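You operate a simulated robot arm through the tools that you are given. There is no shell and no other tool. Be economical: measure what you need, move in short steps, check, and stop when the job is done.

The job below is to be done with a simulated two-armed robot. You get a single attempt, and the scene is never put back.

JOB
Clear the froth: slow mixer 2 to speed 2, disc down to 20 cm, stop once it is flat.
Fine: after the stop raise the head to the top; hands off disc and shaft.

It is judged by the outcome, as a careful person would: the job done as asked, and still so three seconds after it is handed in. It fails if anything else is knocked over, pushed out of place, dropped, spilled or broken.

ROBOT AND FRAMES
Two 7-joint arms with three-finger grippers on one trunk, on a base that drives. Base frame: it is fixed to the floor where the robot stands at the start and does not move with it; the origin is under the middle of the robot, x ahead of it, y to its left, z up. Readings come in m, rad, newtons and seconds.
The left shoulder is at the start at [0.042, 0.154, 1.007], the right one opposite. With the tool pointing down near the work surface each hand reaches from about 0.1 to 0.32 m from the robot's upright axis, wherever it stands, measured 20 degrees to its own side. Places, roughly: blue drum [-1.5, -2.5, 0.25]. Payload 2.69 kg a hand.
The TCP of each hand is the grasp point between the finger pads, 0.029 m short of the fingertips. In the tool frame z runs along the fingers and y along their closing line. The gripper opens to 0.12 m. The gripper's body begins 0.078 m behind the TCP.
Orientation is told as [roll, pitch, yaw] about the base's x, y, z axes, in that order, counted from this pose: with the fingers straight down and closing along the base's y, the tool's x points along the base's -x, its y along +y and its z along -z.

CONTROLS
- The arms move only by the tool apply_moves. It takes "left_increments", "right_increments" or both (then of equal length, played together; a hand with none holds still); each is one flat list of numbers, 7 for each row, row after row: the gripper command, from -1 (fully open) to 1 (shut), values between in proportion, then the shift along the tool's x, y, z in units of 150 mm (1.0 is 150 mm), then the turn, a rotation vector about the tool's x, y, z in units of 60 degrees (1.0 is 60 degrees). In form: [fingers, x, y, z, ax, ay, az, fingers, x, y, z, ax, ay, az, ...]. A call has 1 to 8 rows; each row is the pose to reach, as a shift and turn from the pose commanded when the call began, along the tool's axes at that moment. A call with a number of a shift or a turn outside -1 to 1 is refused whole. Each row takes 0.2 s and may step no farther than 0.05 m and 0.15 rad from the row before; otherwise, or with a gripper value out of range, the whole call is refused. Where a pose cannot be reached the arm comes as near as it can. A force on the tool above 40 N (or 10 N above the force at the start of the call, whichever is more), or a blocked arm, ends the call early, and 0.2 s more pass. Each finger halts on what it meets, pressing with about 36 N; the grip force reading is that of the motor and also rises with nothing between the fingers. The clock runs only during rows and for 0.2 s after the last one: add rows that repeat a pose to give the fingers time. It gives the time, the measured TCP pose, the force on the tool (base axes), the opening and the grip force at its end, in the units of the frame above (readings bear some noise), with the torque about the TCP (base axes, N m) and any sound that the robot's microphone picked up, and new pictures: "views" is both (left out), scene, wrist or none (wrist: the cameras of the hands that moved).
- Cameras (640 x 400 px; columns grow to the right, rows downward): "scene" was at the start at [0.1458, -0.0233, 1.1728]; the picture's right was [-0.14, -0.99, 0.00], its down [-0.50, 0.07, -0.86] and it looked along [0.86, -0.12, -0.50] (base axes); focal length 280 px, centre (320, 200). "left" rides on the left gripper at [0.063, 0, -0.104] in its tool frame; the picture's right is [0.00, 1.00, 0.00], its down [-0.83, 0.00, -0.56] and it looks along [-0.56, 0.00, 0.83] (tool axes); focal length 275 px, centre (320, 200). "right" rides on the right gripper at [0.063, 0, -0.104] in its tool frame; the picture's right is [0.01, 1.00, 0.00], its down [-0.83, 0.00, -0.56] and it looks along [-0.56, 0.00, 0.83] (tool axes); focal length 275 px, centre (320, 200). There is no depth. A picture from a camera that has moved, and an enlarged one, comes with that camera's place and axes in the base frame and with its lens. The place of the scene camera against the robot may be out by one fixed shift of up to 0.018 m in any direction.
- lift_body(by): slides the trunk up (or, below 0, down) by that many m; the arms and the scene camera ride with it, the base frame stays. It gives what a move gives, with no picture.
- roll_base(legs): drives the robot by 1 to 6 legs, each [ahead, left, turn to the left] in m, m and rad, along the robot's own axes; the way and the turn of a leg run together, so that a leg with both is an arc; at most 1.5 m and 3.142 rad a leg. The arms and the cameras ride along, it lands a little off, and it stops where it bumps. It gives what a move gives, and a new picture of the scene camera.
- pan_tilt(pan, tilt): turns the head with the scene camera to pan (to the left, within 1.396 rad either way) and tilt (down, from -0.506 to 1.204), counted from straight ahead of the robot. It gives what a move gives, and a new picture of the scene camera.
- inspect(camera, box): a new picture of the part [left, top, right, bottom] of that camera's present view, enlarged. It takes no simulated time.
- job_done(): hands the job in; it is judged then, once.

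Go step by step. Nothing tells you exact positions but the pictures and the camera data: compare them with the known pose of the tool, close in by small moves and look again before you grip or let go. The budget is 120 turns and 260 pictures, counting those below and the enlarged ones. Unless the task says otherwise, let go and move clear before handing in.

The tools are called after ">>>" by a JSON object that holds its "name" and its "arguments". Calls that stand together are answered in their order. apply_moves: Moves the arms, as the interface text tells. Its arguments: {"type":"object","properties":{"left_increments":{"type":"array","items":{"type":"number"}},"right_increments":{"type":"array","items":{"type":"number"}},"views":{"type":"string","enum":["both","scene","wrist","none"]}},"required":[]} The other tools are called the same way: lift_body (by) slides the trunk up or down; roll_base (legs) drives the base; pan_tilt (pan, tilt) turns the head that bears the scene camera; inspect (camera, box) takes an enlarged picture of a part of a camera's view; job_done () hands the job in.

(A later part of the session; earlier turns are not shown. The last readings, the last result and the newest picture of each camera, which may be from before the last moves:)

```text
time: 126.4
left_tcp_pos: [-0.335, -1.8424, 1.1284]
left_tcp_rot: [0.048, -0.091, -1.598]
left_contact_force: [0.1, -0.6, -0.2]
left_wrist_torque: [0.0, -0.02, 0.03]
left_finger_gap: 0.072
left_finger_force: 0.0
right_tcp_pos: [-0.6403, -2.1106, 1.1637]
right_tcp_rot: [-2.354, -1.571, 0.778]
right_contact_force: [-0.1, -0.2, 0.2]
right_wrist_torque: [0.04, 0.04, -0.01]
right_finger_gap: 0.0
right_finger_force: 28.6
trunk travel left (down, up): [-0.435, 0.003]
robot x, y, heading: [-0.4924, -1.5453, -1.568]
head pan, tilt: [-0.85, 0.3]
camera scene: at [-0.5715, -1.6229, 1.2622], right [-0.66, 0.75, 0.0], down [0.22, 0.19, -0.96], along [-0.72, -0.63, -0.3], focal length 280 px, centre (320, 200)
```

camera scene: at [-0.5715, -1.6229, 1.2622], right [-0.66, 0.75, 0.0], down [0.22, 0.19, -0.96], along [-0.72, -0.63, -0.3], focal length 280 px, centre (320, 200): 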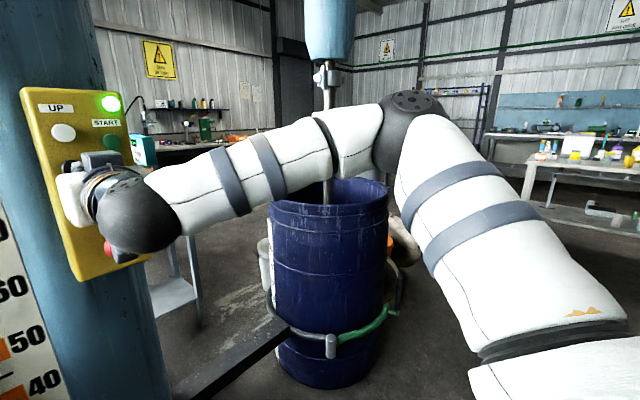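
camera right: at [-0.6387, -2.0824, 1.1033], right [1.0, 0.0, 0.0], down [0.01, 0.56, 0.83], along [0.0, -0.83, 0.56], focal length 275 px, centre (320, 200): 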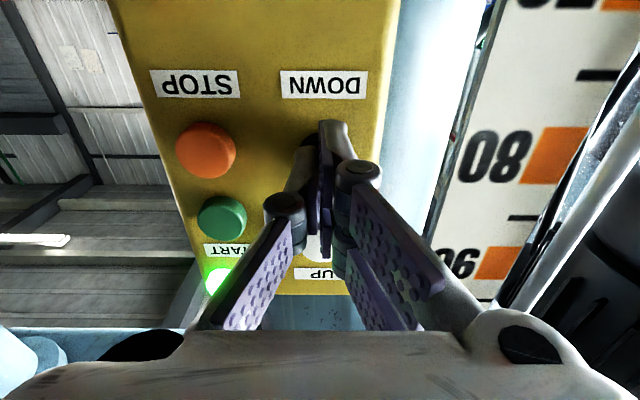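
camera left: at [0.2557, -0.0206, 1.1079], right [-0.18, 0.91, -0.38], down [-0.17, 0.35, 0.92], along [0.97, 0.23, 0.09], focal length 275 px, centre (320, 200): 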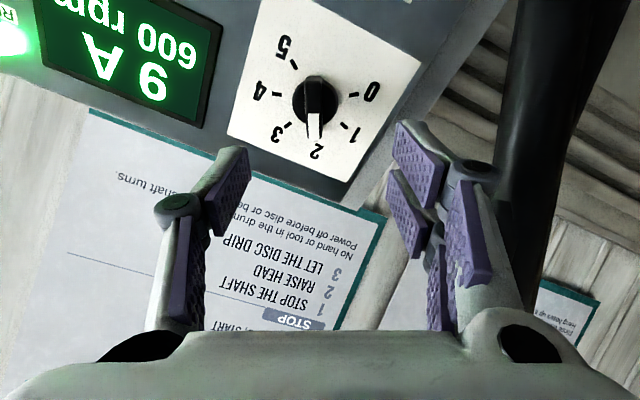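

The drum's surface isn't visible from here. I'll shift right so the left hand faces the pendant's STOP/UP and the right wrist camera can look into the drum from outside.

>>> {"name": "apply_moves", "arguments": {"right_increments": [1, -0.2, 0, -0.3, 0, 0, 0, 1, -0.5, 0, -0.5, 0, 0, 0, 1, -0.8, 0, -0.8, 0, 0, 0], "views": "none"}}

>>> {"name": "roll_base", "arguments": {"legs": [[0.0, -0.36, 0]]}}

>>> {"name": "apply_moves", "arguments": {"right_increments": [1, 0, 0, 0, 0, 0, 0], "views": "both"}}

```text
refused: row 1 steps farther than a row can; nothing moved
```

```text
time: 129.7
left_tcp_pos: [-0.6891, -1.8414, 1.129]
left_tcp_rot: [0.047, -0.092, -1.6]
left_contact_force: [0.1, 0.1, -0.7]
left_wrist_torque: [0.01, 0.01, -0.03]
left_finger_gap: 0.072
left_finger_force: 0.0
right_tcp_pos: [-0.9947, -2.11, 1.1649]
right_tcp_rot: [-2.587, -1.573, 1.01]
right_contact_force: [-0.6, 0.6, -0.4]
right_wrist_torque: [-0.03, 0.01, 0.01]
right_finger_gap: 0.0002
right_finger_force: 29.0
trunk travel left (down, up): [-0.435, 0.003]
robot x, y, heading: [-0.8478, -1.544, -1.57]
head pan, tilt: [-0.85, 0.3]
camera scene: at [-0.9256, -1.6214, 1.2622], right [-0.66, 0.75, 0.0], down [0.22, 0.19, -0.96], along [-0.72, -0.63, -0.3], focal length 280 px, centre (320, 200)
```

scene: 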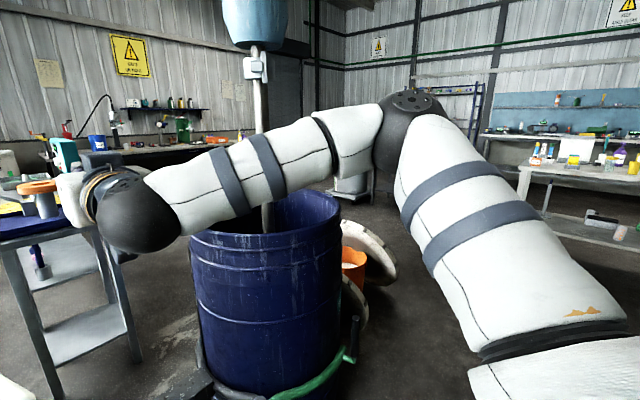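

```text
time: 130.1
left_tcp_pos: [-0.6901, -1.8418, 1.1289]
left_tcp_rot: [0.047, -0.093, -1.6]
left_contact_force: [0.3, 0.1, -0.2]
left_wrist_torque: [0.01, 0.01, -0.01]
left_finger_gap: 0.0719
left_finger_force: 0.1
right_tcp_pos: [-0.9948, -2.11, 1.1636]
right_tcp_rot: [-2.091, -1.57, 0.513]
right_contact_force: [-0.1, 0.0, -0.5]
right_wrist_torque: [0.03, -0.01, 0.0]
right_finger_gap: 0.0
right_finger_force: 28.7
trunk travel left (down, up): [-0.435, 0.003]
robot x, y, heading: [-0.8457, -1.5462, -1.575]
head pan, tilt: [-0.85, 0.3]
camera scene: at [-0.9254, -1.6214, 1.2622], right [-0.66, 0.75, 0.0], down [0.22, 0.19, -0.96], along [-0.72, -0.63, -0.3], focal length 280 px, centre (320, 200)
camera right: at [-0.9933, -2.0045, 1.1012], right [1.0, -0.01, -0.01], down [0.01, 0.56, 0.83], along [0.0, -0.83, 0.56], focal length 275 px, centre (320, 200)
```

scene: 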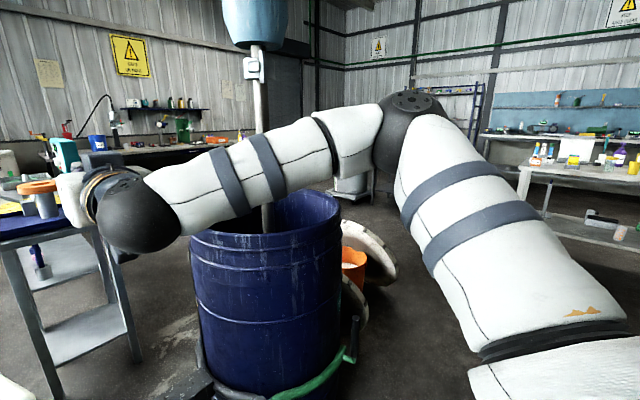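
right: 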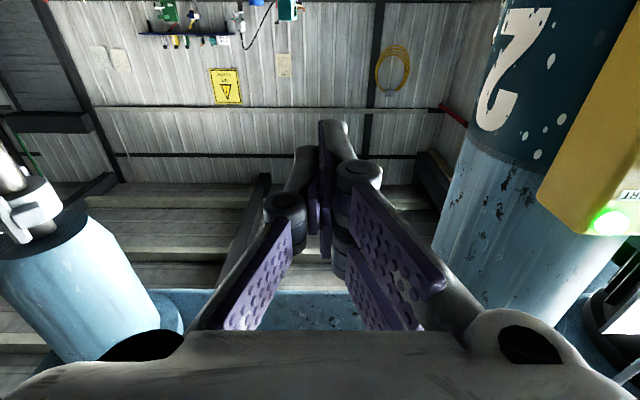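

A big "2" painted on this column confirms it's mixer 2. I'll tilt the right hand to point down beside the drum so its camera looks in over the rim.

>>> {"name": "apply_moves", "arguments": {"right_increments": [1, -0.07, -0.12, -0.1, 0, 0.14, 0, 1, -0.14, -0.24, -0.2, 0, 0.28, 0, 1, -0.21, -0.36, -0.3, 0, 0.42, 0, 1, -0.28, -0.48, -0.4, 0, 0.56, 0, 1, -0.35, -0.6, -0.5, 0, 0.7, 0, 1, -0.42, -0.72, -0.6, 0, 0.84, 0, 1, -0.5, -0.83, -0.73, 0, 0.98, 0], "views": "wrist"}}

```text
time: 131.7
left_tcp_pos: [-0.6889, -1.8417, 1.1281]
left_tcp_rot: [0.048, -0.093, -1.6]
left_contact_force: [0.5, -0.8, 0.5]
left_wrist_torque: [-0.01, -0.01, 0.01]
left_finger_gap: 0.0716
left_finger_force: 0.0
right_tcp_pos: [-1.1198, -2.0001, 1.2408]
right_tcp_rot: [0.0, -0.543, -1.575]
right_contact_force: [0.4, -0.6, 0.0]
right_wrist_torque: [-0.02, 0.01, -0.02]
right_finger_gap: 0.0
right_finger_force: 28.5
trunk travel left (down, up): [-0.435, 0.003]
robot x, y, heading: [-0.8467, -1.5437, -1.573]
head pan, tilt: [-0.85, 0.3]
camera right: at [-1.1186, -1.8912, 1.2978], right [1.0, 0.0, 0.0], down [0.0, -0.42, 0.91], along [0.0, -0.91, -0.42], focal length 275 px, centre (320, 200)
```

right: 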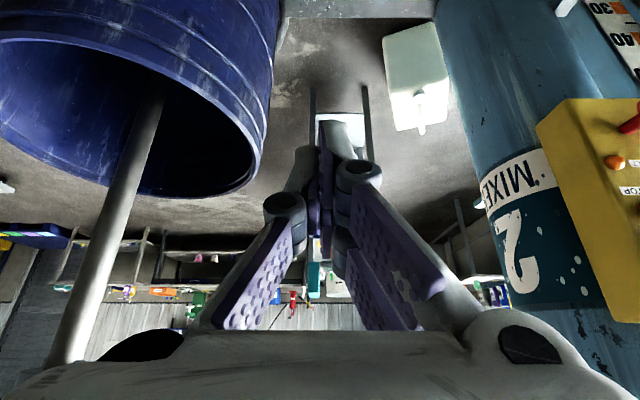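

"MIXER 2" is printed on the column. I'll tilt the camera further down and a little toward the drum.

>>> {"name": "apply_moves", "arguments": {"right_increments": [1, 0, -0.15, 0, 0, 0.14, 0, 1, 0, -0.3, 0, 0, 0.28, 0, 1, 0, -0.45, 0, 0, 0.42, 0, 1, 0, -0.6, 0, 0, 0.53, 0], "views": "wrist"}}

```text
time: 132.7
left_tcp_pos: [-0.6889, -1.8415, 1.1278]
left_tcp_rot: [0.047, -0.093, -1.603]
left_contact_force: [1.5, 0.3, 0.5]
left_wrist_torque: [-0.05, 0.04, 0.0]
left_finger_gap: 0.0721
left_finger_force: 0.1
right_tcp_pos: [-1.1717, -1.9747, 1.2215]
right_tcp_rot: [-0.003, -0.083, -1.575]
right_contact_force: [0.0, -0.2, -0.3]
right_wrist_torque: [0.01, -0.01, 0.01]
right_finger_gap: 0.0
right_finger_force: 28.9
right hand out of reach, approached as far as the arm can: row 3, 4
trunk travel left (down, up): [-0.435, 0.003]
robot x, y, heading: [-0.8522, -1.5413, -1.576]
head pan, tilt: [-0.85, 0.3]
camera right: at [-1.1698, -1.9021, 1.3208], right [1.0, 0.0, 0.0], down [0.0, -0.78, 0.62], along [0.0, -0.62, -0.78], focal length 275 px, centre (320, 200)
```

right: 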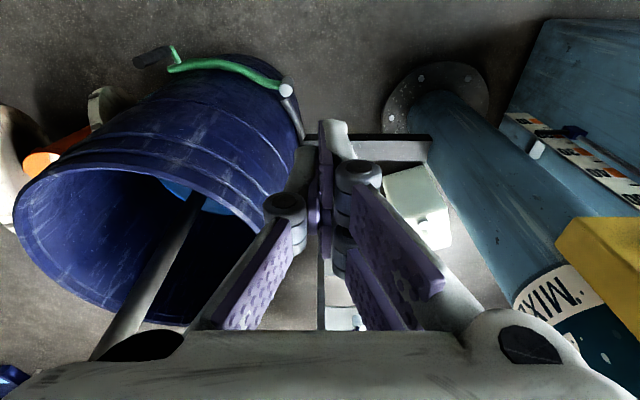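

>>> {"name": "inspect", "arguments": {"camera": "right", "box": [110, 160, 270, 330]}}

>>> {"name": "pan_tilt", "arguments": {"pan": -0.7, "tilt": 0.6}}

```text
2.35 times, centred on (190, 245) of right
camera zoom: at [-1.1698, -1.9021, 1.3208], right [1.0, 0.0, 0.0], down [0.0, -0.78, 0.62], along [0.0, -0.62, -0.78], focal length 648 px, centre (626, 94)
```

zoom: 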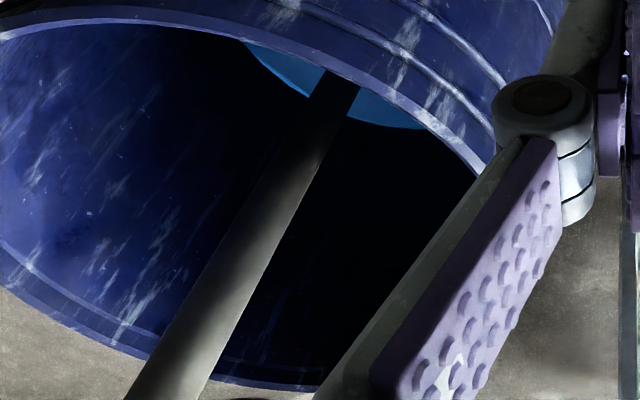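

```text
time: 133.5
left_tcp_pos: [-0.6885, -1.8414, 1.1299]
left_tcp_rot: [0.047, -0.092, -1.601]
left_contact_force: [0.7, 0.4, 0.7]
left_wrist_torque: [0.02, 0.01, 0.04]
left_finger_gap: 0.0719
left_finger_force: 0.0
right_tcp_pos: [-1.1722, -1.9738, 1.2225]
right_tcp_rot: [-0.001, -0.084, -1.577]
right_contact_force: [0.1, -0.4, 0.0]
right_wrist_torque: [-0.01, 0.0, -0.03]
right_finger_gap: 0.0002
right_finger_force: 28.9
trunk travel left (down, up): [-0.435, 0.003]
robot x, y, heading: [-0.8487, -1.5419, -1.575]
head pan, tilt: [-0.7, 0.6]
camera scene: at [-0.9122, -1.6274, 1.2348], right [-0.76, 0.65, 0.0], down [0.37, 0.43, -0.83], along [-0.53, -0.63, -0.56], focal length 280 px, centre (320, 200)
```

scene: 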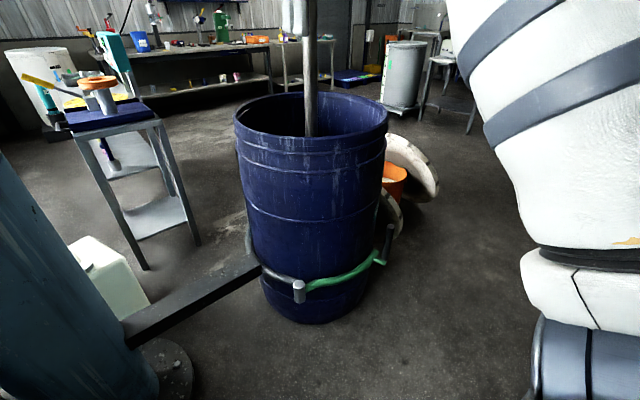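

A small patch of blue surface is visible, but not enough to judge. I'll edge closer to the drum (clear of the stool behind me) and raise the right hand for a steeper look.

>>> {"name": "roll_base", "arguments": {"legs": [[0.15, 0, 0], [0, -0.13, 0]]}}

>>> {"name": "apply_moves", "arguments": {"right_increments": [1, 0, -0.1, -0.2, 0, 0, 0, 1, 0, -0.2, -0.4, 0, 0, 0, 1, 0, -0.3, -0.6, 0, 0, 0, 1, 0, -0.4, -0.8, 0, 0, 0], "views": "wrist"}}

```text
time: 136.1
left_tcp_pos: [-0.8203, -1.9927, 1.1277]
left_tcp_rot: [0.047, -0.092, -1.603]
left_contact_force: [-0.2, 0.1, 0.3]
left_wrist_torque: [0.0, 0.0, 0.0]
left_finger_gap: 0.0721
left_finger_force: 0.0
right_tcp_pos: [-1.3047, -2.125, 1.2222]
right_tcp_rot: [0.001, -0.085, -1.578]
right_contact_force: [0.6, -0.9, -0.2]
right_wrist_torque: [-0.01, -0.05, -0.02]
right_finger_gap: 0.0
right_finger_force: 28.8
trunk travel left (down, up): [-0.435, 0.003]
robot x, y, heading: [-0.978, -1.6951, -1.574]
head pan, tilt: [-0.7, 0.6]
camera scene: at [-1.0448, -1.7787, 1.2347], right [-0.76, 0.65, 0.0], down [0.37, 0.43, -0.82], along [-0.54, -0.63, -0.57], focal length 280 px, centre (320, 200)
```

scene: 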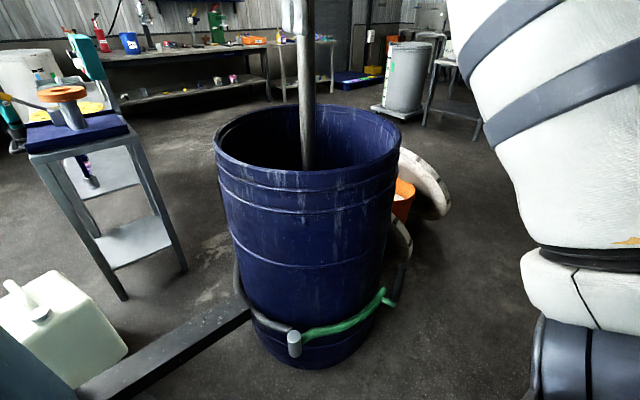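

```text
time: 137.1
left_tcp_pos: [-0.821, -1.9938, 1.127]
left_tcp_rot: [0.047, -0.092, -1.601]
left_contact_force: [0.3, -0.6, -0.5]
left_wrist_torque: [0.01, 0.0, 0.01]
left_finger_gap: 0.0721
left_finger_force: 0.0
right_tcp_pos: [-1.3282, -2.0901, 1.2509]
right_tcp_rot: [-0.025, -0.097, -1.565]
right_contact_force: [-0.1, -0.3, -0.3]
right_wrist_torque: [0.06, -0.02, 0.01]
right_finger_gap: 0.0001
right_finger_force: 28.3
right hand out of reach, approached as far as the arm can: row 1, 2, 3, 4
trunk travel left (down, up): [-0.435, 0.003]
robot x, y, heading: [-0.979, -1.6957, -1.579]
head pan, tilt: [-0.7, 0.6]
camera right: at [-1.3262, -2.0168, 1.3484], right [1.0, 0.01, -0.02], down [0.02, -0.77, 0.63], along [-0.01, -0.63, -0.77], focal length 275 px, centre (320, 200)
```

right: 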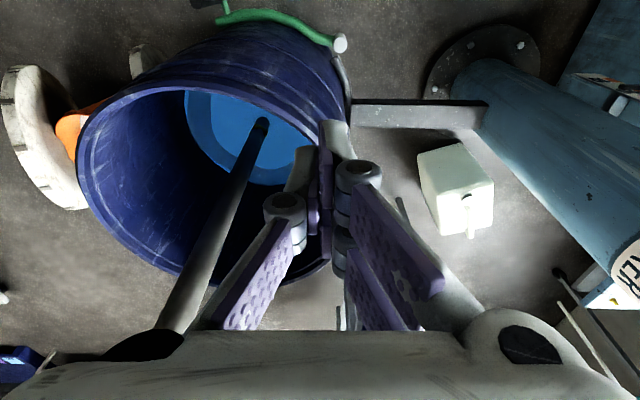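

>>> {"name": "inspect", "arguments": {"camera": "right", "box": [160, 80, 330, 200]}}

```text
3.33 times, centred on (245, 140) of right
camera zoom: at [-1.3262, -2.0168, 1.3484], right [1.0, 0.01, -0.02], down [0.02, -0.77, 0.63], along [-0.01, -0.63, -0.77], focal length 918 px, centre (570, 400)
```

zoom: 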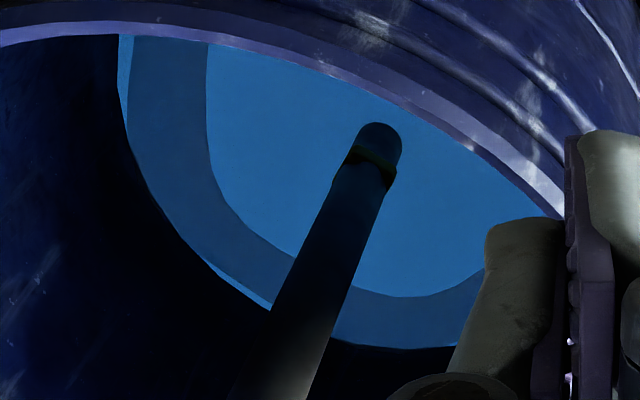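

I see a blue surface with a paler inner patch around the shaft. I'll wait a few seconds and compare to see whether the froth is still settling.

>>> {"name": "apply_moves", "arguments": {"right_increments": [1, 0, 0, 0, 0, 0, 0, 1, 0, 0, 0, 0, 0, 0, 1, 0, 0, 0, 0, 0, 0, 1, 0, 0, 0, 0, 0, 0, 1, 0, 0, 0, 0, 0, 0, 1, 0, 0, 0, 0, 0, 0, 1, 0, 0, 0, 0, 0, 0, 1, 0, 0, 0, 0, 0, 0], "views": "none"}}

>>> {"name": "apply_moves", "arguments": {"right_increments": [1, 0, 0, 0, 0, 0, 0, 1, 0, 0, 0, 0, 0, 0, 1, 0, 0, 0, 0, 0, 0, 1, 0, 0, 0, 0, 0, 0, 1, 0, 0, 0, 0, 0, 0, 1, 0, 0, 0, 0, 0, 0, 1, 0, 0, 0, 0, 0, 0, 1, 0, 0, 0, 0, 0, 0], "views": "none"}}

>>> {"name": "inspect", "arguments": {"camera": "right", "box": [160, 80, 330, 200]}}

```text
time: 138.9
left_tcp_pos: [-0.8219, -1.9928, 1.1288]
left_tcp_rot: [0.047, -0.092, -1.603]
left_contact_force: [-0.9, 0.9, 0.2]
left_wrist_torque: [0.03, 0.01, 0.01]
left_finger_gap: 0.0719
left_finger_force: 0.0
right_tcp_pos: [-1.3282, -2.0908, 1.2508]
right_tcp_rot: [-0.023, -0.096, -1.566]
right_contact_force: [0.7, -0.7, -0.3]
right_wrist_torque: [-0.02, 0.0, 0.01]
right_finger_gap: 0.0
right_finger_force: 28.5
trunk travel left (down, up): [-0.435, 0.003]
robot x, y, heading: [-0.9812, -1.6999, -1.58]
head pan, tilt: [-0.7, 0.6]
```

```text
time: 140.7
left_tcp_pos: [-0.8216, -1.9923, 1.1293]
left_tcp_rot: [0.046, -0.093, -1.603]
left_contact_force: [0.4, -0.2, -0.1]
left_wrist_torque: [-0.01, 0.0, -0.01]
left_finger_gap: 0.072
left_finger_force: 0.0
right_tcp_pos: [-1.3288, -2.0891, 1.251]
right_tcp_rot: [-0.022, -0.095, -1.565]
right_contact_force: [-0.1, 0.0, -0.4]
right_wrist_torque: [-0.01, 0.0, -0.02]
right_finger_gap: 0.0
right_finger_force: 28.1
trunk travel left (down, up): [-0.435, 0.003]
robot x, y, heading: [-0.9781, -1.6967, -1.579]
head pan, tilt: [-0.7, 0.6]
```

```text
3.33 times, centred on (245, 140) of right
camera zoom: at [-1.3262, -2.0161, 1.3486], right [1.0, 0.01, -0.02], down [0.02, -0.77, 0.63], along [-0.01, -0.63, -0.77], focal length 918 px, centre (570, 400)
```

zoom: 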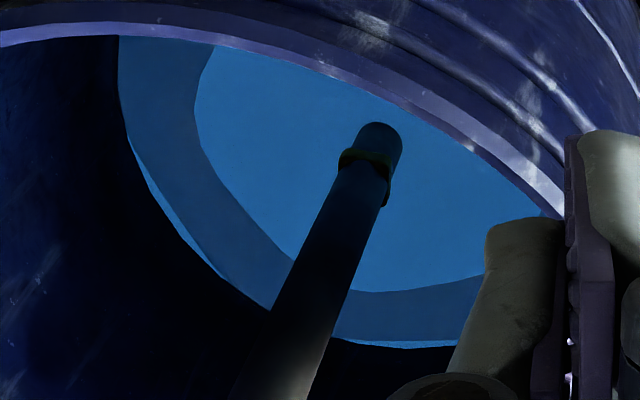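

It's slowly changing. I'll wait some more and compare again.

>>> {"name": "apply_moves", "arguments": {"right_increments": [1, 0, 0, 0, 0, 0, 0, 1, 0, 0, 0, 0, 0, 0, 1, 0, 0, 0, 0, 0, 0, 1, 0, 0, 0, 0, 0, 0, 1, 0, 0, 0, 0, 0, 0, 1, 0, 0, 0, 0, 0, 0, 1, 0, 0, 0, 0, 0, 0, 1, 0, 0, 0, 0, 0, 0], "views": "none"}}

>>> {"name": "apply_moves", "arguments": {"right_increments": [1, 0, 0, 0, 0, 0, 0, 1, 0, 0, 0, 0, 0, 0, 1, 0, 0, 0, 0, 0, 0, 1, 0, 0, 0, 0, 0, 0, 1, 0, 0, 0, 0, 0, 0, 1, 0, 0, 0, 0, 0, 0, 1, 0, 0, 0, 0, 0, 0, 1, 0, 0, 0, 0, 0, 0], "views": "none"}}

>>> {"name": "inspect", "arguments": {"camera": "right", "box": [160, 80, 330, 200]}}

>>> {"name": "apply_moves", "arguments": {"right_increments": [1, 0, 0, 0, 0, 0, 0, 1, 0, 0, 0, 0, 0, 0, 1, 0, 0, 0, 0, 0, 0, 1, 0, 0, 0, 0, 0, 0, 1, 0, 0, 0, 0, 0, 0, 1, 0, 0, 0, 0, 0, 0, 1, 0, 0, 0, 0, 0, 0, 1, 0, 0, 0, 0, 0, 0], "views": "none"}}

>>> {"name": "apply_moves", "arguments": {"right_increments": [1, 0, 0, 0, 0, 0, 0, 1, 0, 0, 0, 0, 0, 0, 1, 0, 0, 0, 0, 0, 0, 1, 0, 0, 0, 0, 0, 0, 1, 0, 0, 0, 0, 0, 0, 1, 0, 0, 0, 0, 0, 0, 1, 0, 0, 0, 0, 0, 0, 1, 0, 0, 0, 0, 0, 0], "views": "none"}}

>>> {"name": "inspect", "arguments": {"camera": "right", "box": [160, 80, 330, 200]}}

```text
time: 142.5
left_tcp_pos: [-0.8214, -1.9929, 1.129]
left_tcp_rot: [0.047, -0.09, -1.602]
left_contact_force: [-0.5, 0.0, -0.3]
left_wrist_torque: [0.0, 0.01, 0.01]
left_finger_gap: 0.072
left_finger_force: 0.0
right_tcp_pos: [-1.3291, -2.0899, 1.2511]
right_tcp_rot: [-0.023, -0.096, -1.566]
right_contact_force: [0.8, -0.5, 0.7]
right_wrist_torque: [-0.01, 0.01, 0.01]
right_finger_gap: 0.0
right_finger_force: 28.2
trunk travel left (down, up): [-0.435, 0.003]
robot x, y, heading: [-0.978, -1.6942, -1.575]
head pan, tilt: [-0.7, 0.6]
```

```text
time: 144.3
left_tcp_pos: [-0.8213, -1.9935, 1.1289]
left_tcp_rot: [0.047, -0.092, -1.602]
left_contact_force: [0.4, 0.6, 0.4]
left_wrist_torque: [-0.03, 0.0, 0.02]
left_finger_gap: 0.0722
left_finger_force: 0.1
right_tcp_pos: [-1.3294, -2.0905, 1.2503]
right_tcp_rot: [-0.023, -0.097, -1.565]
right_contact_force: [-1.5, -0.7, -0.2]
right_wrist_torque: [0.01, -0.02, -0.04]
right_finger_gap: 0.0
right_finger_force: 28.5
trunk travel left (down, up): [-0.435, 0.003]
robot x, y, heading: [-0.9798, -1.6949, -1.576]
head pan, tilt: [-0.7, 0.6]
```

```text
3.33 times, centred on (245, 140) of right
camera zoom: at [-1.3262, -2.0161, 1.3486], right [1.0, 0.01, -0.02], down [0.02, -0.77, 0.63], along [-0.01, -0.63, -0.77], focal length 918 px, centre (570, 400)
```

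zoom: 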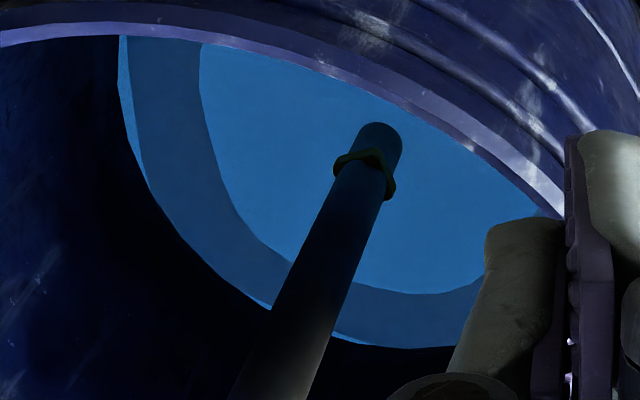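

```text
time: 146.1
left_tcp_pos: [-0.822, -1.9939, 1.129]
left_tcp_rot: [0.048, -0.093, -1.602]
left_contact_force: [-0.3, -0.3, -0.4]
left_wrist_torque: [0.0, 0.0, -0.01]
left_finger_gap: 0.072
left_finger_force: 0.1
right_tcp_pos: [-1.3291, -2.0894, 1.2501]
right_tcp_rot: [-0.023, -0.096, -1.566]
right_contact_force: [0.6, -0.8, 0.4]
right_wrist_torque: [0.0, -0.04, -0.02]
right_finger_gap: 0.0001
right_finger_force: 28.6
trunk travel left (down, up): [-0.435, 0.003]
robot x, y, heading: [-0.9806, -1.6957, -1.577]
head pan, tilt: [-0.7, 0.6]
```

```text
time: 147.9
left_tcp_pos: [-0.8217, -1.9923, 1.1282]
left_tcp_rot: [0.046, -0.093, -1.601]
left_contact_force: [1.1, 0.5, 1.0]
left_wrist_torque: [0.01, -0.02, 0.02]
left_finger_gap: 0.0719
left_finger_force: 0.1
right_tcp_pos: [-1.3292, -2.0902, 1.2499]
right_tcp_rot: [-0.022, -0.096, -1.566]
right_contact_force: [0.0, -0.2, -1.1]
right_wrist_torque: [0.04, -0.02, 0.0]
right_finger_gap: 0.0
right_finger_force: 28.3
trunk travel left (down, up): [-0.435, 0.003]
robot x, y, heading: [-0.9789, -1.697, -1.58]
head pan, tilt: [-0.7, 0.6]
```

```text
3.33 times, centred on (245, 140) of right
camera zoom: at [-1.3262, -2.0161, 1.3486], right [1.0, 0.01, -0.02], down [0.02, -0.77, 0.63], along [-0.01, -0.63, -0.77], focal length 918 px, centre (570, 400)
```

zoom: 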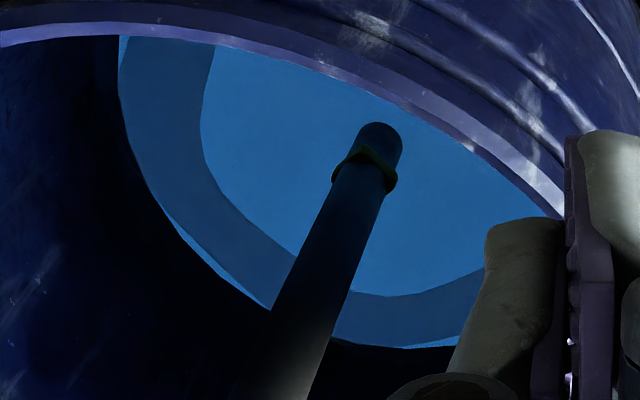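

The pattern mainly rotates with the shaft. I'll wait longer to see whether the shaded ring fades.

>>> {"name": "apply_moves", "arguments": {"right_increments": [1, 0, 0, 0, 0, 0, 0, 1, 0, 0, 0, 0, 0, 0, 1, 0, 0, 0, 0, 0, 0, 1, 0, 0, 0, 0, 0, 0, 1, 0, 0, 0, 0, 0, 0, 1, 0, 0, 0, 0, 0, 0, 1, 0, 0, 0, 0, 0, 0, 1, 0, 0, 0, 0, 0, 0], "views": "none"}}

>>> {"name": "apply_moves", "arguments": {"right_increments": [1, 0, 0, 0, 0, 0, 0, 1, 0, 0, 0, 0, 0, 0, 1, 0, 0, 0, 0, 0, 0, 1, 0, 0, 0, 0, 0, 0, 1, 0, 0, 0, 0, 0, 0, 1, 0, 0, 0, 0, 0, 0, 1, 0, 0, 0, 0, 0, 0, 1, 0, 0, 0, 0, 0, 0], "views": "none"}}

>>> {"name": "apply_moves", "arguments": {"right_increments": [1, 0, 0, 0, 0, 0, 0, 1, 0, 0, 0, 0, 0, 0, 1, 0, 0, 0, 0, 0, 0, 1, 0, 0, 0, 0, 0, 0, 1, 0, 0, 0, 0, 0, 0, 1, 0, 0, 0, 0, 0, 0, 1, 0, 0, 0, 0, 0, 0, 1, 0, 0, 0, 0, 0, 0], "views": "none"}}

>>> {"name": "apply_moves", "arguments": {"right_increments": [1, 0, 0, 0, 0, 0, 0, 1, 0, 0, 0, 0, 0, 0, 1, 0, 0, 0, 0, 0, 0, 1, 0, 0, 0, 0, 0, 0, 1, 0, 0, 0, 0, 0, 0, 1, 0, 0, 0, 0, 0, 0, 1, 0, 0, 0, 0, 0, 0, 1, 0, 0, 0, 0, 0, 0], "views": "wrist"}}

>>> {"name": "inspect", "arguments": {"camera": "right", "box": [160, 80, 330, 200]}}

```text
time: 149.7
left_tcp_pos: [-0.8209, -1.9938, 1.1278]
left_tcp_rot: [0.047, -0.095, -1.602]
left_contact_force: [0.1, 0.3, -0.1]
left_wrist_torque: [-0.06, -0.01, -0.02]
left_finger_gap: 0.072
left_finger_force: 0.0
right_tcp_pos: [-1.3288, -2.0893, 1.2506]
right_tcp_rot: [-0.022, -0.096, -1.565]
right_contact_force: [-0.6, -0.2, -0.4]
right_wrist_torque: [-0.03, -0.02, -0.01]
right_finger_gap: 0.0
right_finger_force: 28.6
trunk travel left (down, up): [-0.435, 0.003]
robot x, y, heading: [-0.9805, -1.6974, -1.579]
head pan, tilt: [-0.7, 0.6]
```

```text
time: 151.5
left_tcp_pos: [-0.8211, -1.9929, 1.1286]
left_tcp_rot: [0.047, -0.091, -1.603]
left_contact_force: [-0.5, -0.2, -0.4]
left_wrist_torque: [-0.01, 0.02, -0.01]
left_finger_gap: 0.0721
left_finger_force: 0.0
right_tcp_pos: [-1.3288, -2.09, 1.2496]
right_tcp_rot: [-0.023, -0.095, -1.565]
right_contact_force: [0.3, 0.6, -0.5]
right_wrist_torque: [-0.01, 0.04, 0.02]
right_finger_gap: 0.0
right_finger_force: 28.5
trunk travel left (down, up): [-0.435, 0.003]
robot x, y, heading: [-0.9827, -1.6978, -1.574]
head pan, tilt: [-0.7, 0.6]
```

```text
time: 153.3
left_tcp_pos: [-0.8225, -1.993, 1.1285]
left_tcp_rot: [0.046, -0.092, -1.602]
left_contact_force: [-0.3, 0.3, -0.8]
left_wrist_torque: [0.02, 0.0, 0.03]
left_finger_gap: 0.0718
left_finger_force: 0.0
right_tcp_pos: [-1.3287, -2.0885, 1.2501]
right_tcp_rot: [-0.024, -0.097, -1.566]
right_contact_force: [1.2, 0.1, 0.6]
right_wrist_torque: [0.0, 0.03, 0.01]
right_finger_gap: 0.0
right_finger_force: 28.0
trunk travel left (down, up): [-0.435, 0.003]
robot x, y, heading: [-0.979, -1.697, -1.572]
head pan, tilt: [-0.7, 0.6]
```

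```text
time: 155.1
left_tcp_pos: [-0.8217, -1.9925, 1.1289]
left_tcp_rot: [0.047, -0.092, -1.602]
left_contact_force: [-0.6, 0.7, 0.2]
left_wrist_torque: [0.03, -0.03, 0.01]
left_finger_gap: 0.0719
left_finger_force: 0.0
right_tcp_pos: [-1.3276, -2.0897, 1.2505]
right_tcp_rot: [-0.023, -0.096, -1.566]
right_contact_force: [0.5, 0.3, 0.5]
right_wrist_torque: [-0.03, 0.01, -0.01]
right_finger_gap: 0.0
right_finger_force: 28.2
trunk travel left (down, up): [-0.435, 0.003]
robot x, y, heading: [-0.9808, -1.6975, -1.577]
head pan, tilt: [-0.7, 0.6]
camera right: at [-1.3262, -2.0161, 1.3486], right [1.0, 0.01, -0.02], down [0.02, -0.77, 0.63], along [-0.01, -0.63, -0.77], focal length 275 px, centre (320, 200)
```

right: 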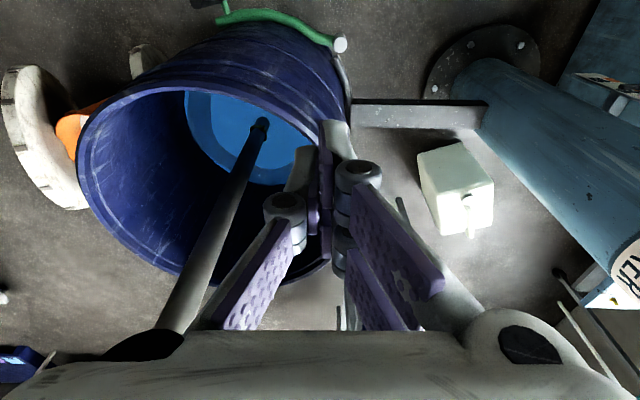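

```text
3.33 times, centred on (245, 140) of right
camera zoom: at [-1.3262, -2.0161, 1.3486], right [1.0, 0.01, -0.02], down [0.02, -0.77, 0.63], along [-0.01, -0.63, -0.77], focal length 918 px, centre (570, 400)
```

zoom: 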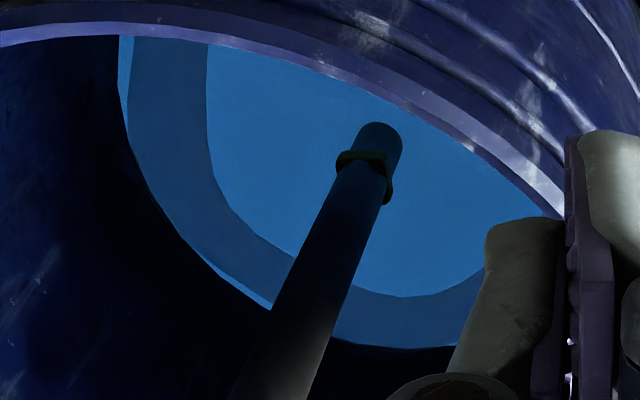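

The surface level and shape stay constant, with no raised edge visible against the wall: the froth is flat. I'll return to the pendant and bring up the left hand to press STOP.

>>> {"name": "roll_base", "arguments": {"legs": [[0, 0.13, 0], [-0.14, 0, 0]]}}

>>> {"name": "apply_moves", "arguments": {"left_increments": [0, -0.13, 0, -0.03, 0, -0.14, 0, 1, -0.27, 0, -0.06, 0, -0.28, 0, 1, -0.4, 0, -0.09, 0, -0.42, 0, 1, -0.54, 0, -0.12, 0, -0.56, 0, 1, -0.68, 0, -0.15, 0, -0.7, 0, 1, -0.81, 0, -0.18, 0, -0.84, 0, 1, -0.95, 0, -0.2, 0, -0.98, 0], "views": "none"}}

>>> {"name": "apply_moves", "arguments": {"left_increments": [1, 0, 0, 0, 0, -0.14, 0, 1, 0, 0, 0, 0, -0.28, 0, 1, 0, 0, 0, 0, -0.43, 0], "views": "wrist"}}

```text
time: 157.7
left_tcp_pos: [-0.6952, -1.8544, 1.1283]
left_tcp_rot: [0.047, -0.093, -1.607]
left_contact_force: [-0.5, -0.2, -0.2]
left_wrist_torque: [-0.06, 0.04, 0.01]
left_finger_gap: 0.072
left_finger_force: 0.0
right_tcp_pos: [-1.2025, -1.9491, 1.2516]
right_tcp_rot: [-0.023, -0.095, -1.572]
right_contact_force: [0.1, -0.5, 0.6]
right_wrist_torque: [0.01, 0.01, -0.01]
right_finger_gap: 0.0
right_finger_force: 28.5
trunk travel left (down, up): [-0.435, 0.003]
robot x, y, heading: [-0.8521, -1.5575, -1.586]
head pan, tilt: [-0.7, 0.6]
camera scene: at [-0.9162, -1.6385, 1.2347], right [-0.76, 0.65, 0.0], down [0.37, 0.43, -0.83], along [-0.54, -0.63, -0.56], focal length 280 px, centre (320, 200)
```

scene: 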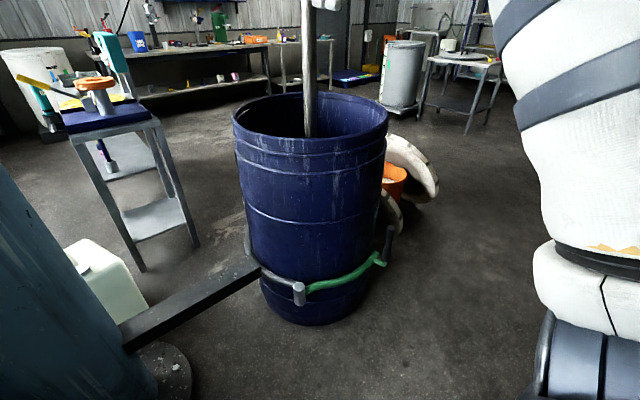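

```text
time: 159.3
left_tcp_pos: [-0.7017, -1.9937, 1.1737]
left_tcp_rot: [0.104, -1.12, -1.696]
left_contact_force: [-0.7, -0.5, -0.1]
left_wrist_torque: [-0.01, -0.02, -0.01]
left_finger_gap: 0.0
left_finger_force: 28.3
right_tcp_pos: [-1.202, -1.9498, 1.2499]
right_tcp_rot: [-0.023, -0.097, -1.57]
right_contact_force: [0.2, -0.4, -0.4]
right_wrist_torque: [0.03, 0.03, 0.01]
right_finger_gap: 0.0
right_finger_force: 28.4
trunk travel left (down, up): [-0.435, 0.003]
robot x, y, heading: [-0.8504, -1.556, -1.58]
head pan, tilt: [-0.7, 0.6]
```

```text
refused: row 3 steps farther than a row can; nothing moved
```

>>> {"name": "apply_moves", "arguments": {"left_increments": [1, 0, 0, 0, 0, -0.14, 0, 1, 0, 0, 0, 0, -0.28, 0, 1, 0, 0, 0, 0, -0.42, 0], "views": "wrist"}}

>>> {"name": "pan_tilt", "arguments": {"pan": 0.35, "tilt": 0.2}}

```text
time: 160.1
left_tcp_pos: [-0.7017, -1.9918, 1.1717]
left_tcp_rot: [1.325, -1.525, -2.929]
left_contact_force: [0.7, 0.5, 0.9]
left_wrist_torque: [0.03, -0.03, -0.02]
left_finger_gap: 0.0001
left_finger_force: 28.0
right_tcp_pos: [-1.2018, -1.9493, 1.2504]
right_tcp_rot: [-0.022, -0.094, -1.57]
right_contact_force: [-0.5, 0.3, 0.8]
right_wrist_torque: [0.0, -0.02, 0.01]
right_finger_gap: 0.0
right_finger_force: 29.0
trunk travel left (down, up): [-0.435, 0.003]
robot x, y, heading: [-0.8508, -1.5548, -1.584]
head pan, tilt: [-0.7, 0.6]
camera left: at [-0.6945, -1.8883, 1.1101], right [1.0, -0.03, 0.05], down [-0.02, 0.55, 0.84], along [-0.05, -0.84, 0.55], focal length 275 px, centre (320, 200)
```

left: 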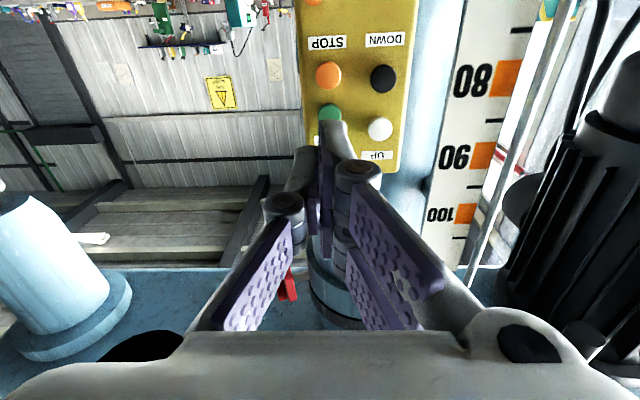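

```text
time: 161.4
left_tcp_pos: [-0.7024, -1.9923, 1.1722]
left_tcp_rot: [1.306, -1.521, -2.91]
left_contact_force: [-1.1, 0.4, -0.2]
left_wrist_torque: [-0.02, -0.01, 0.01]
left_finger_gap: 0.0
left_finger_force: 28.7
right_tcp_pos: [-1.2023, -1.9489, 1.2511]
right_tcp_rot: [-0.021, -0.096, -1.572]
right_contact_force: [-0.5, -0.2, -0.1]
right_wrist_torque: [0.0, -0.01, 0.0]
right_finger_gap: 0.0002
right_finger_force: 28.8
trunk travel left (down, up): [-0.435, 0.003]
robot x, y, heading: [-0.8523, -1.5543, -1.582]
head pan, tilt: [0.351, 0.201]
camera scene: at [-0.8275, -1.6599, 1.2714], right [-0.94, -0.33, 0.0], down [-0.07, 0.19, -0.98], along [0.33, -0.92, -0.2], focal length 280 px, centre (320, 200)
```

scene: 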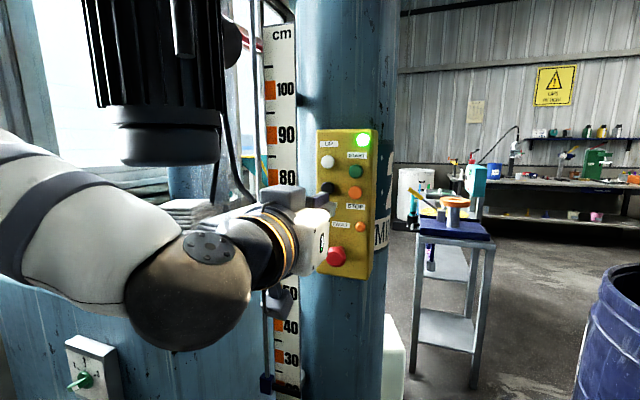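

STOP is at about (−0.698, −2.205, 1.159). I'll approach to within a few centimetres.

>>> {"name": "apply_moves", "arguments": {"left_increments": [1, 0.03, 0.03, 0.28, 0, 0, 0, 1, 0.063, 0.07, 0.56, 0, 0, 0, 1, 0.063, 0.07, 0.85, 0, 0, 0], "views": "wrist"}}

>>> {"name": "inspect", "arguments": {"camera": "scene", "box": [260, 110, 420, 290]}}

```text
time: 162.2
left_tcp_pos: [-0.6955, -2.1188, 1.1617]
left_tcp_rot: [1.32, -1.522, -2.922]
left_contact_force: [0.5, 0.6, -0.1]
left_wrist_torque: [-0.04, 0.01, 0.0]
left_finger_gap: 0.0
left_finger_force: 28.8
right_tcp_pos: [-1.2029, -1.9505, 1.2491]
right_tcp_rot: [-0.022, -0.095, -1.571]
right_contact_force: [-0.3, 0.1, -0.1]
right_wrist_torque: [0.05, -0.01, -0.02]
right_finger_gap: 0.0001
right_finger_force: 28.6
trunk travel left (down, up): [-0.435, 0.003]
robot x, y, heading: [-0.8487, -1.5561, -1.577]
head pan, tilt: [0.351, 0.201]
camera left: at [-0.6886, -2.0157, 1.0992], right [1.0, -0.03, 0.05], down [-0.03, 0.55, 0.84], along [-0.05, -0.84, 0.55], focal length 275 px, centre (320, 200)
```

left: 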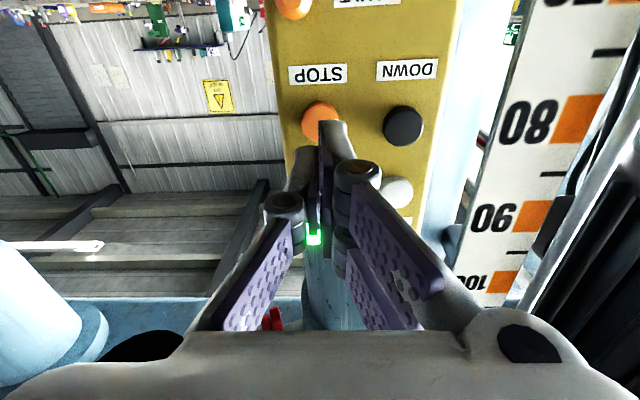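

```text
2.22 times, centred on (340, 200) of scene
camera zoom: at [-0.8278, -1.6609, 1.2713], right [-0.94, -0.33, 0.0], down [-0.07, 0.19, -0.98], along [0.33, -0.92, -0.2], focal length 622 px, centre (276, 200)
```

zoom: 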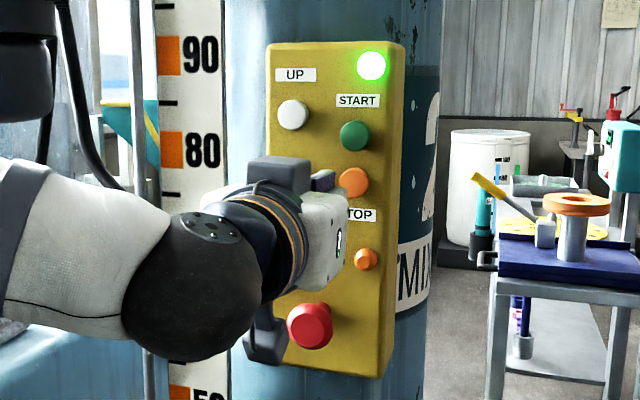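

Lined up on STOP. Pressing now.

>>> {"name": "apply_moves", "arguments": {"left_increments": [1, 0, 0, 0.25, 0, 0, 0, 1, 0, 0, 0.4, 0, 0, 0, 1, 0, 0, 0.48, 0, 0, 0, 1, 0, 0, 0.48, 0, 0, 0, 1, 0, 0, 0.2, 0, 0, 0], "views": "both"}}

```text
time: 163.4
left_tcp_pos: [-0.6966, -2.1481, 1.1632]
left_tcp_rot: [1.37, -1.525, -2.97]
left_contact_force: [0.6, 1.2, 0.4]
left_wrist_torque: [0.01, -0.02, -0.03]
left_finger_gap: 0.0
left_finger_force: 28.5
right_tcp_pos: [-1.202, -1.9475, 1.2519]
right_tcp_rot: [-0.021, -0.098, -1.57]
right_contact_force: [0.5, 0.6, 0.1]
right_wrist_torque: [0.02, 0.0, 0.0]
right_finger_gap: 0.0001
right_finger_force: 28.9
trunk travel left (down, up): [-0.435, 0.003]
robot x, y, heading: [-0.8513, -1.5553, -1.578]
head pan, tilt: [0.351, 0.201]
heard: click
camera scene: at [-0.8271, -1.6584, 1.2717], right [-0.94, -0.33, 0.0], down [-0.07, 0.19, -0.98], along [0.33, -0.92, -0.2], focal length 280 px, centre (320, 200)
camera left: at [-0.6898, -2.0434, 1.1014], right [1.0, -0.03, 0.05], down [-0.03, 0.55, 0.84], along [-0.05, -0.84, 0.55], focal length 275 px, centre (320, 200)
```

scene: 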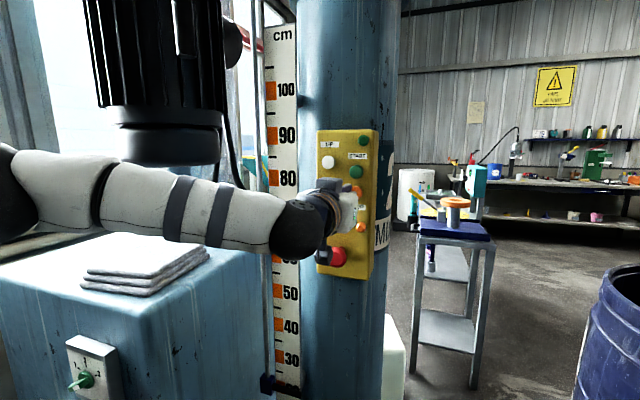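
left: 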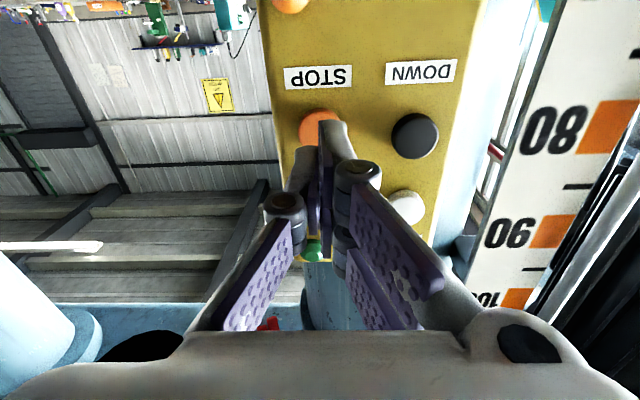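

A click, and the run lamp went out: mixer stopped. I'll move over to UP (6 cm up, 5.6 cm across) and check alignment.

>>> {"name": "apply_moves", "arguments": {"left_increments": [1, 0, 0, -0.2, 0, 0, 0, 1, -0.13, 0.12, -0.2, 0, 0, 0, 1, -0.26, 0.25, -0.2, 0, 0, 0, 1, -0.39, 0.373, -0.2, 0, 0, 0], "views": "wrist"}}

>>> {"name": "inspect", "arguments": {"camera": "scene", "box": [260, 110, 420, 290]}}

```text
time: 164.4
left_tcp_pos: [-0.6406, -2.1217, 1.2221]
left_tcp_rot: [1.335, -1.523, -2.935]
left_contact_force: [0.1, -0.9, 0.6]
left_wrist_torque: [-0.02, 0.0, 0.03]
left_finger_gap: 0.0
left_finger_force: 28.8
right_tcp_pos: [-1.2017, -1.9488, 1.2512]
right_tcp_rot: [-0.023, -0.094, -1.57]
right_contact_force: [0.3, -0.5, -0.3]
right_wrist_torque: [0.03, 0.02, 0.03]
right_finger_gap: 0.0001
right_finger_force: 28.7
trunk travel left (down, up): [-0.435, 0.003]
robot x, y, heading: [-0.85, -1.5563, -1.588]
head pan, tilt: [0.351, 0.201]
camera left: at [-0.634, -2.0173, 1.1604], right [1.0, -0.03, 0.05], down [-0.02, 0.55, 0.84], along [-0.05, -0.84, 0.55], focal length 275 px, centre (320, 200)
```

left: 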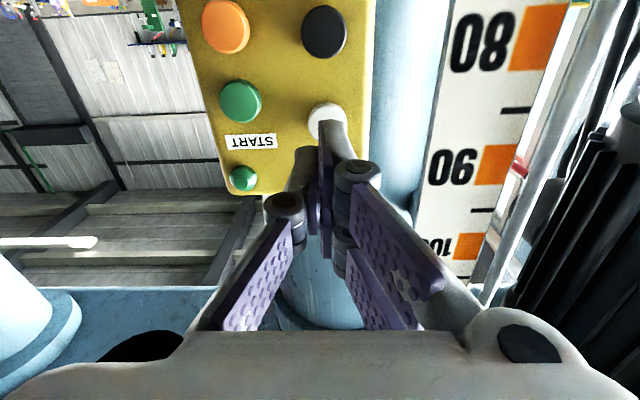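

```text
2.22 times, centred on (340, 200) of scene
camera zoom: at [-0.8272, -1.6595, 1.2715], right [-0.94, -0.33, 0.0], down [-0.07, 0.19, -0.98], along [0.33, -0.92, -0.2], focal length 622 px, centre (276, 200)
```

zoom: 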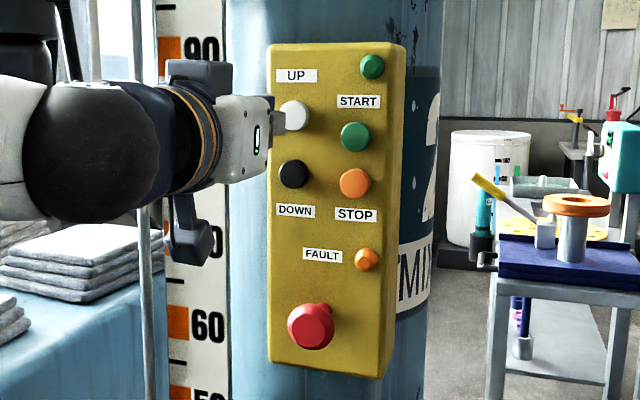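

Well lined up with UP. I'll wait ~3 s for the shaft to coast down, moving to just before contact.

>>> {"name": "apply_moves", "arguments": {"left_increments": [1, 0, 0.03, 0.1, 0, 0, 0, 1, 0, 0.033, 0.25, 0, 0, 0, 1, 0, 0.033, 0.3, 0, 0, 0, 1, 0, 0.033, 0.3, 0, 0, 0, 1, 0, 0.033, 0.3, 0, 0, 0, 1, 0, 0.033, 0.3, 0, 0, 0, 1, 0, 0.033, 0.3, 0, 0, 0, 1, 0, 0.033, 0.3, 0, 0, 0], "views": "none"}}

>>> {"name": "pan_tilt", "arguments": {"pan": -0.7, "tilt": 0.0}}

>>> {"name": "inspect", "arguments": {"camera": "scene", "box": [240, 0, 400, 200]}}

>>> {"name": "pan_tilt", "arguments": {"pan": 0.2, "tilt": 0.1}}

```text
time: 166.2
left_tcp_pos: [-0.6373, -2.1684, 1.2206]
left_tcp_rot: [1.327, -1.521, -2.928]
left_contact_force: [-0.4, -0.4, 0.2]
left_wrist_torque: [0.01, 0.03, 0.05]
left_finger_gap: 0.0002
left_finger_force: 29.0
right_tcp_pos: [-1.2024, -1.9481, 1.2492]
right_tcp_rot: [-0.022, -0.096, -1.57]
right_contact_force: [0.6, 0.0, -0.5]
right_wrist_torque: [0.01, 0.0, -0.02]
right_finger_gap: 0.0001
right_finger_force: 28.9
trunk travel left (down, up): [-0.435, 0.003]
robot x, y, heading: [-0.8497, -1.5571, -1.58]
head pan, tilt: [0.351, 0.201]
```

```text
time: 167.5
left_tcp_pos: [-0.6364, -2.168, 1.2201]
left_tcp_rot: [1.323, -1.524, -2.928]
left_contact_force: [-0.1, 0.4, 0.2]
left_wrist_torque: [0.01, 0.0, 0.03]
left_finger_gap: 0.0001
left_finger_force: 28.9
right_tcp_pos: [-1.2021, -1.949, 1.2503]
right_tcp_rot: [-0.024, -0.097, -1.571]
right_contact_force: [0.3, 0.2, 0.8]
right_wrist_torque: [-0.05, -0.01, 0.02]
right_finger_gap: 0.0001
right_finger_force: 28.4
trunk travel left (down, up): [-0.435, 0.003]
robot x, y, heading: [-0.8478, -1.5558, -1.584]
head pan, tilt: [-0.7, 0.0]
camera scene: at [-0.9172, -1.6402, 1.2899], right [-0.76, 0.65, 0.0], down [0.0, 0.0, -1.0], along [-0.65, -0.76, 0.0], focal length 280 px, centre (320, 200)
```

scene: 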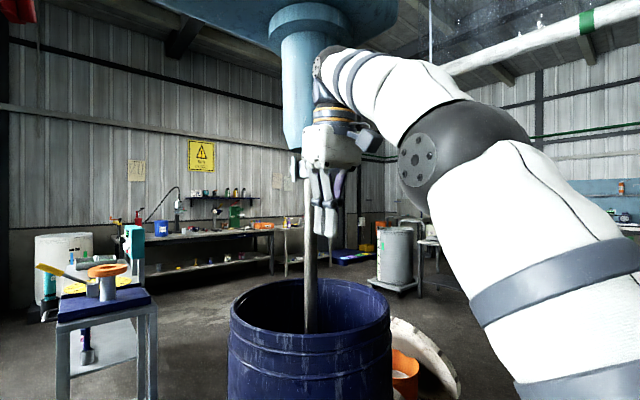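

```text
2.00 times, centred on (320, 100) of scene
camera zoom: at [-0.9172, -1.6402, 1.2899], right [-0.76, 0.65, 0.0], down [0.0, 0.0, -1.0], along [-0.65, -0.76, 0.0], focal length 560 px, centre (320, 400)
```

zoom: 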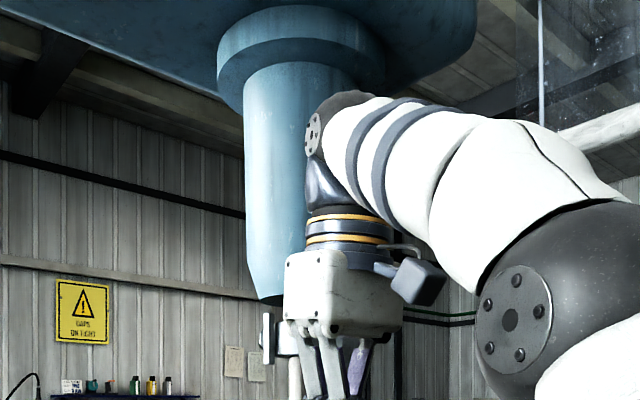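

```text
time: 168.7
left_tcp_pos: [-0.6372, -2.1674, 1.22]
left_tcp_rot: [1.325, -1.523, -2.926]
left_contact_force: [0.1, -0.2, 0.5]
left_wrist_torque: [0.03, 0.01, -0.01]
left_finger_gap: 0.0
left_finger_force: 28.9
right_tcp_pos: [-1.2025, -1.9479, 1.2503]
right_tcp_rot: [-0.021, -0.096, -1.571]
right_contact_force: [-1.0, -0.1, -0.8]
right_wrist_torque: [0.01, -0.01, 0.03]
right_finger_gap: 0.0
right_finger_force: 28.1
trunk travel left (down, up): [-0.435, 0.003]
robot x, y, heading: [-0.8513, -1.5521, -1.583]
head pan, tilt: [0.201, 0.099]
camera scene: at [-0.8412, -1.6624, 1.2809], right [-0.98, -0.19, 0.0], down [-0.02, 0.1, -1.0], along [0.19, -0.98, -0.1], focal length 280 px, centre (320, 200)
```

scene: 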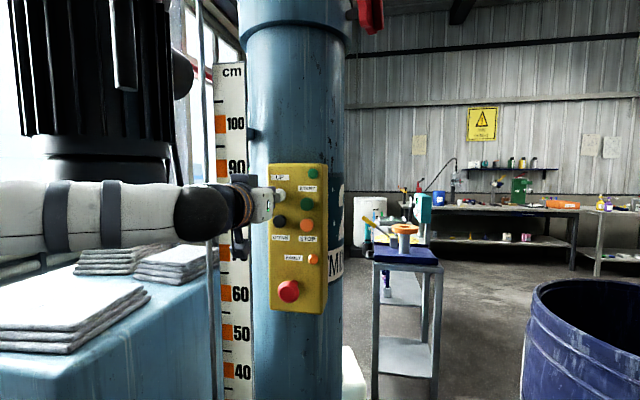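

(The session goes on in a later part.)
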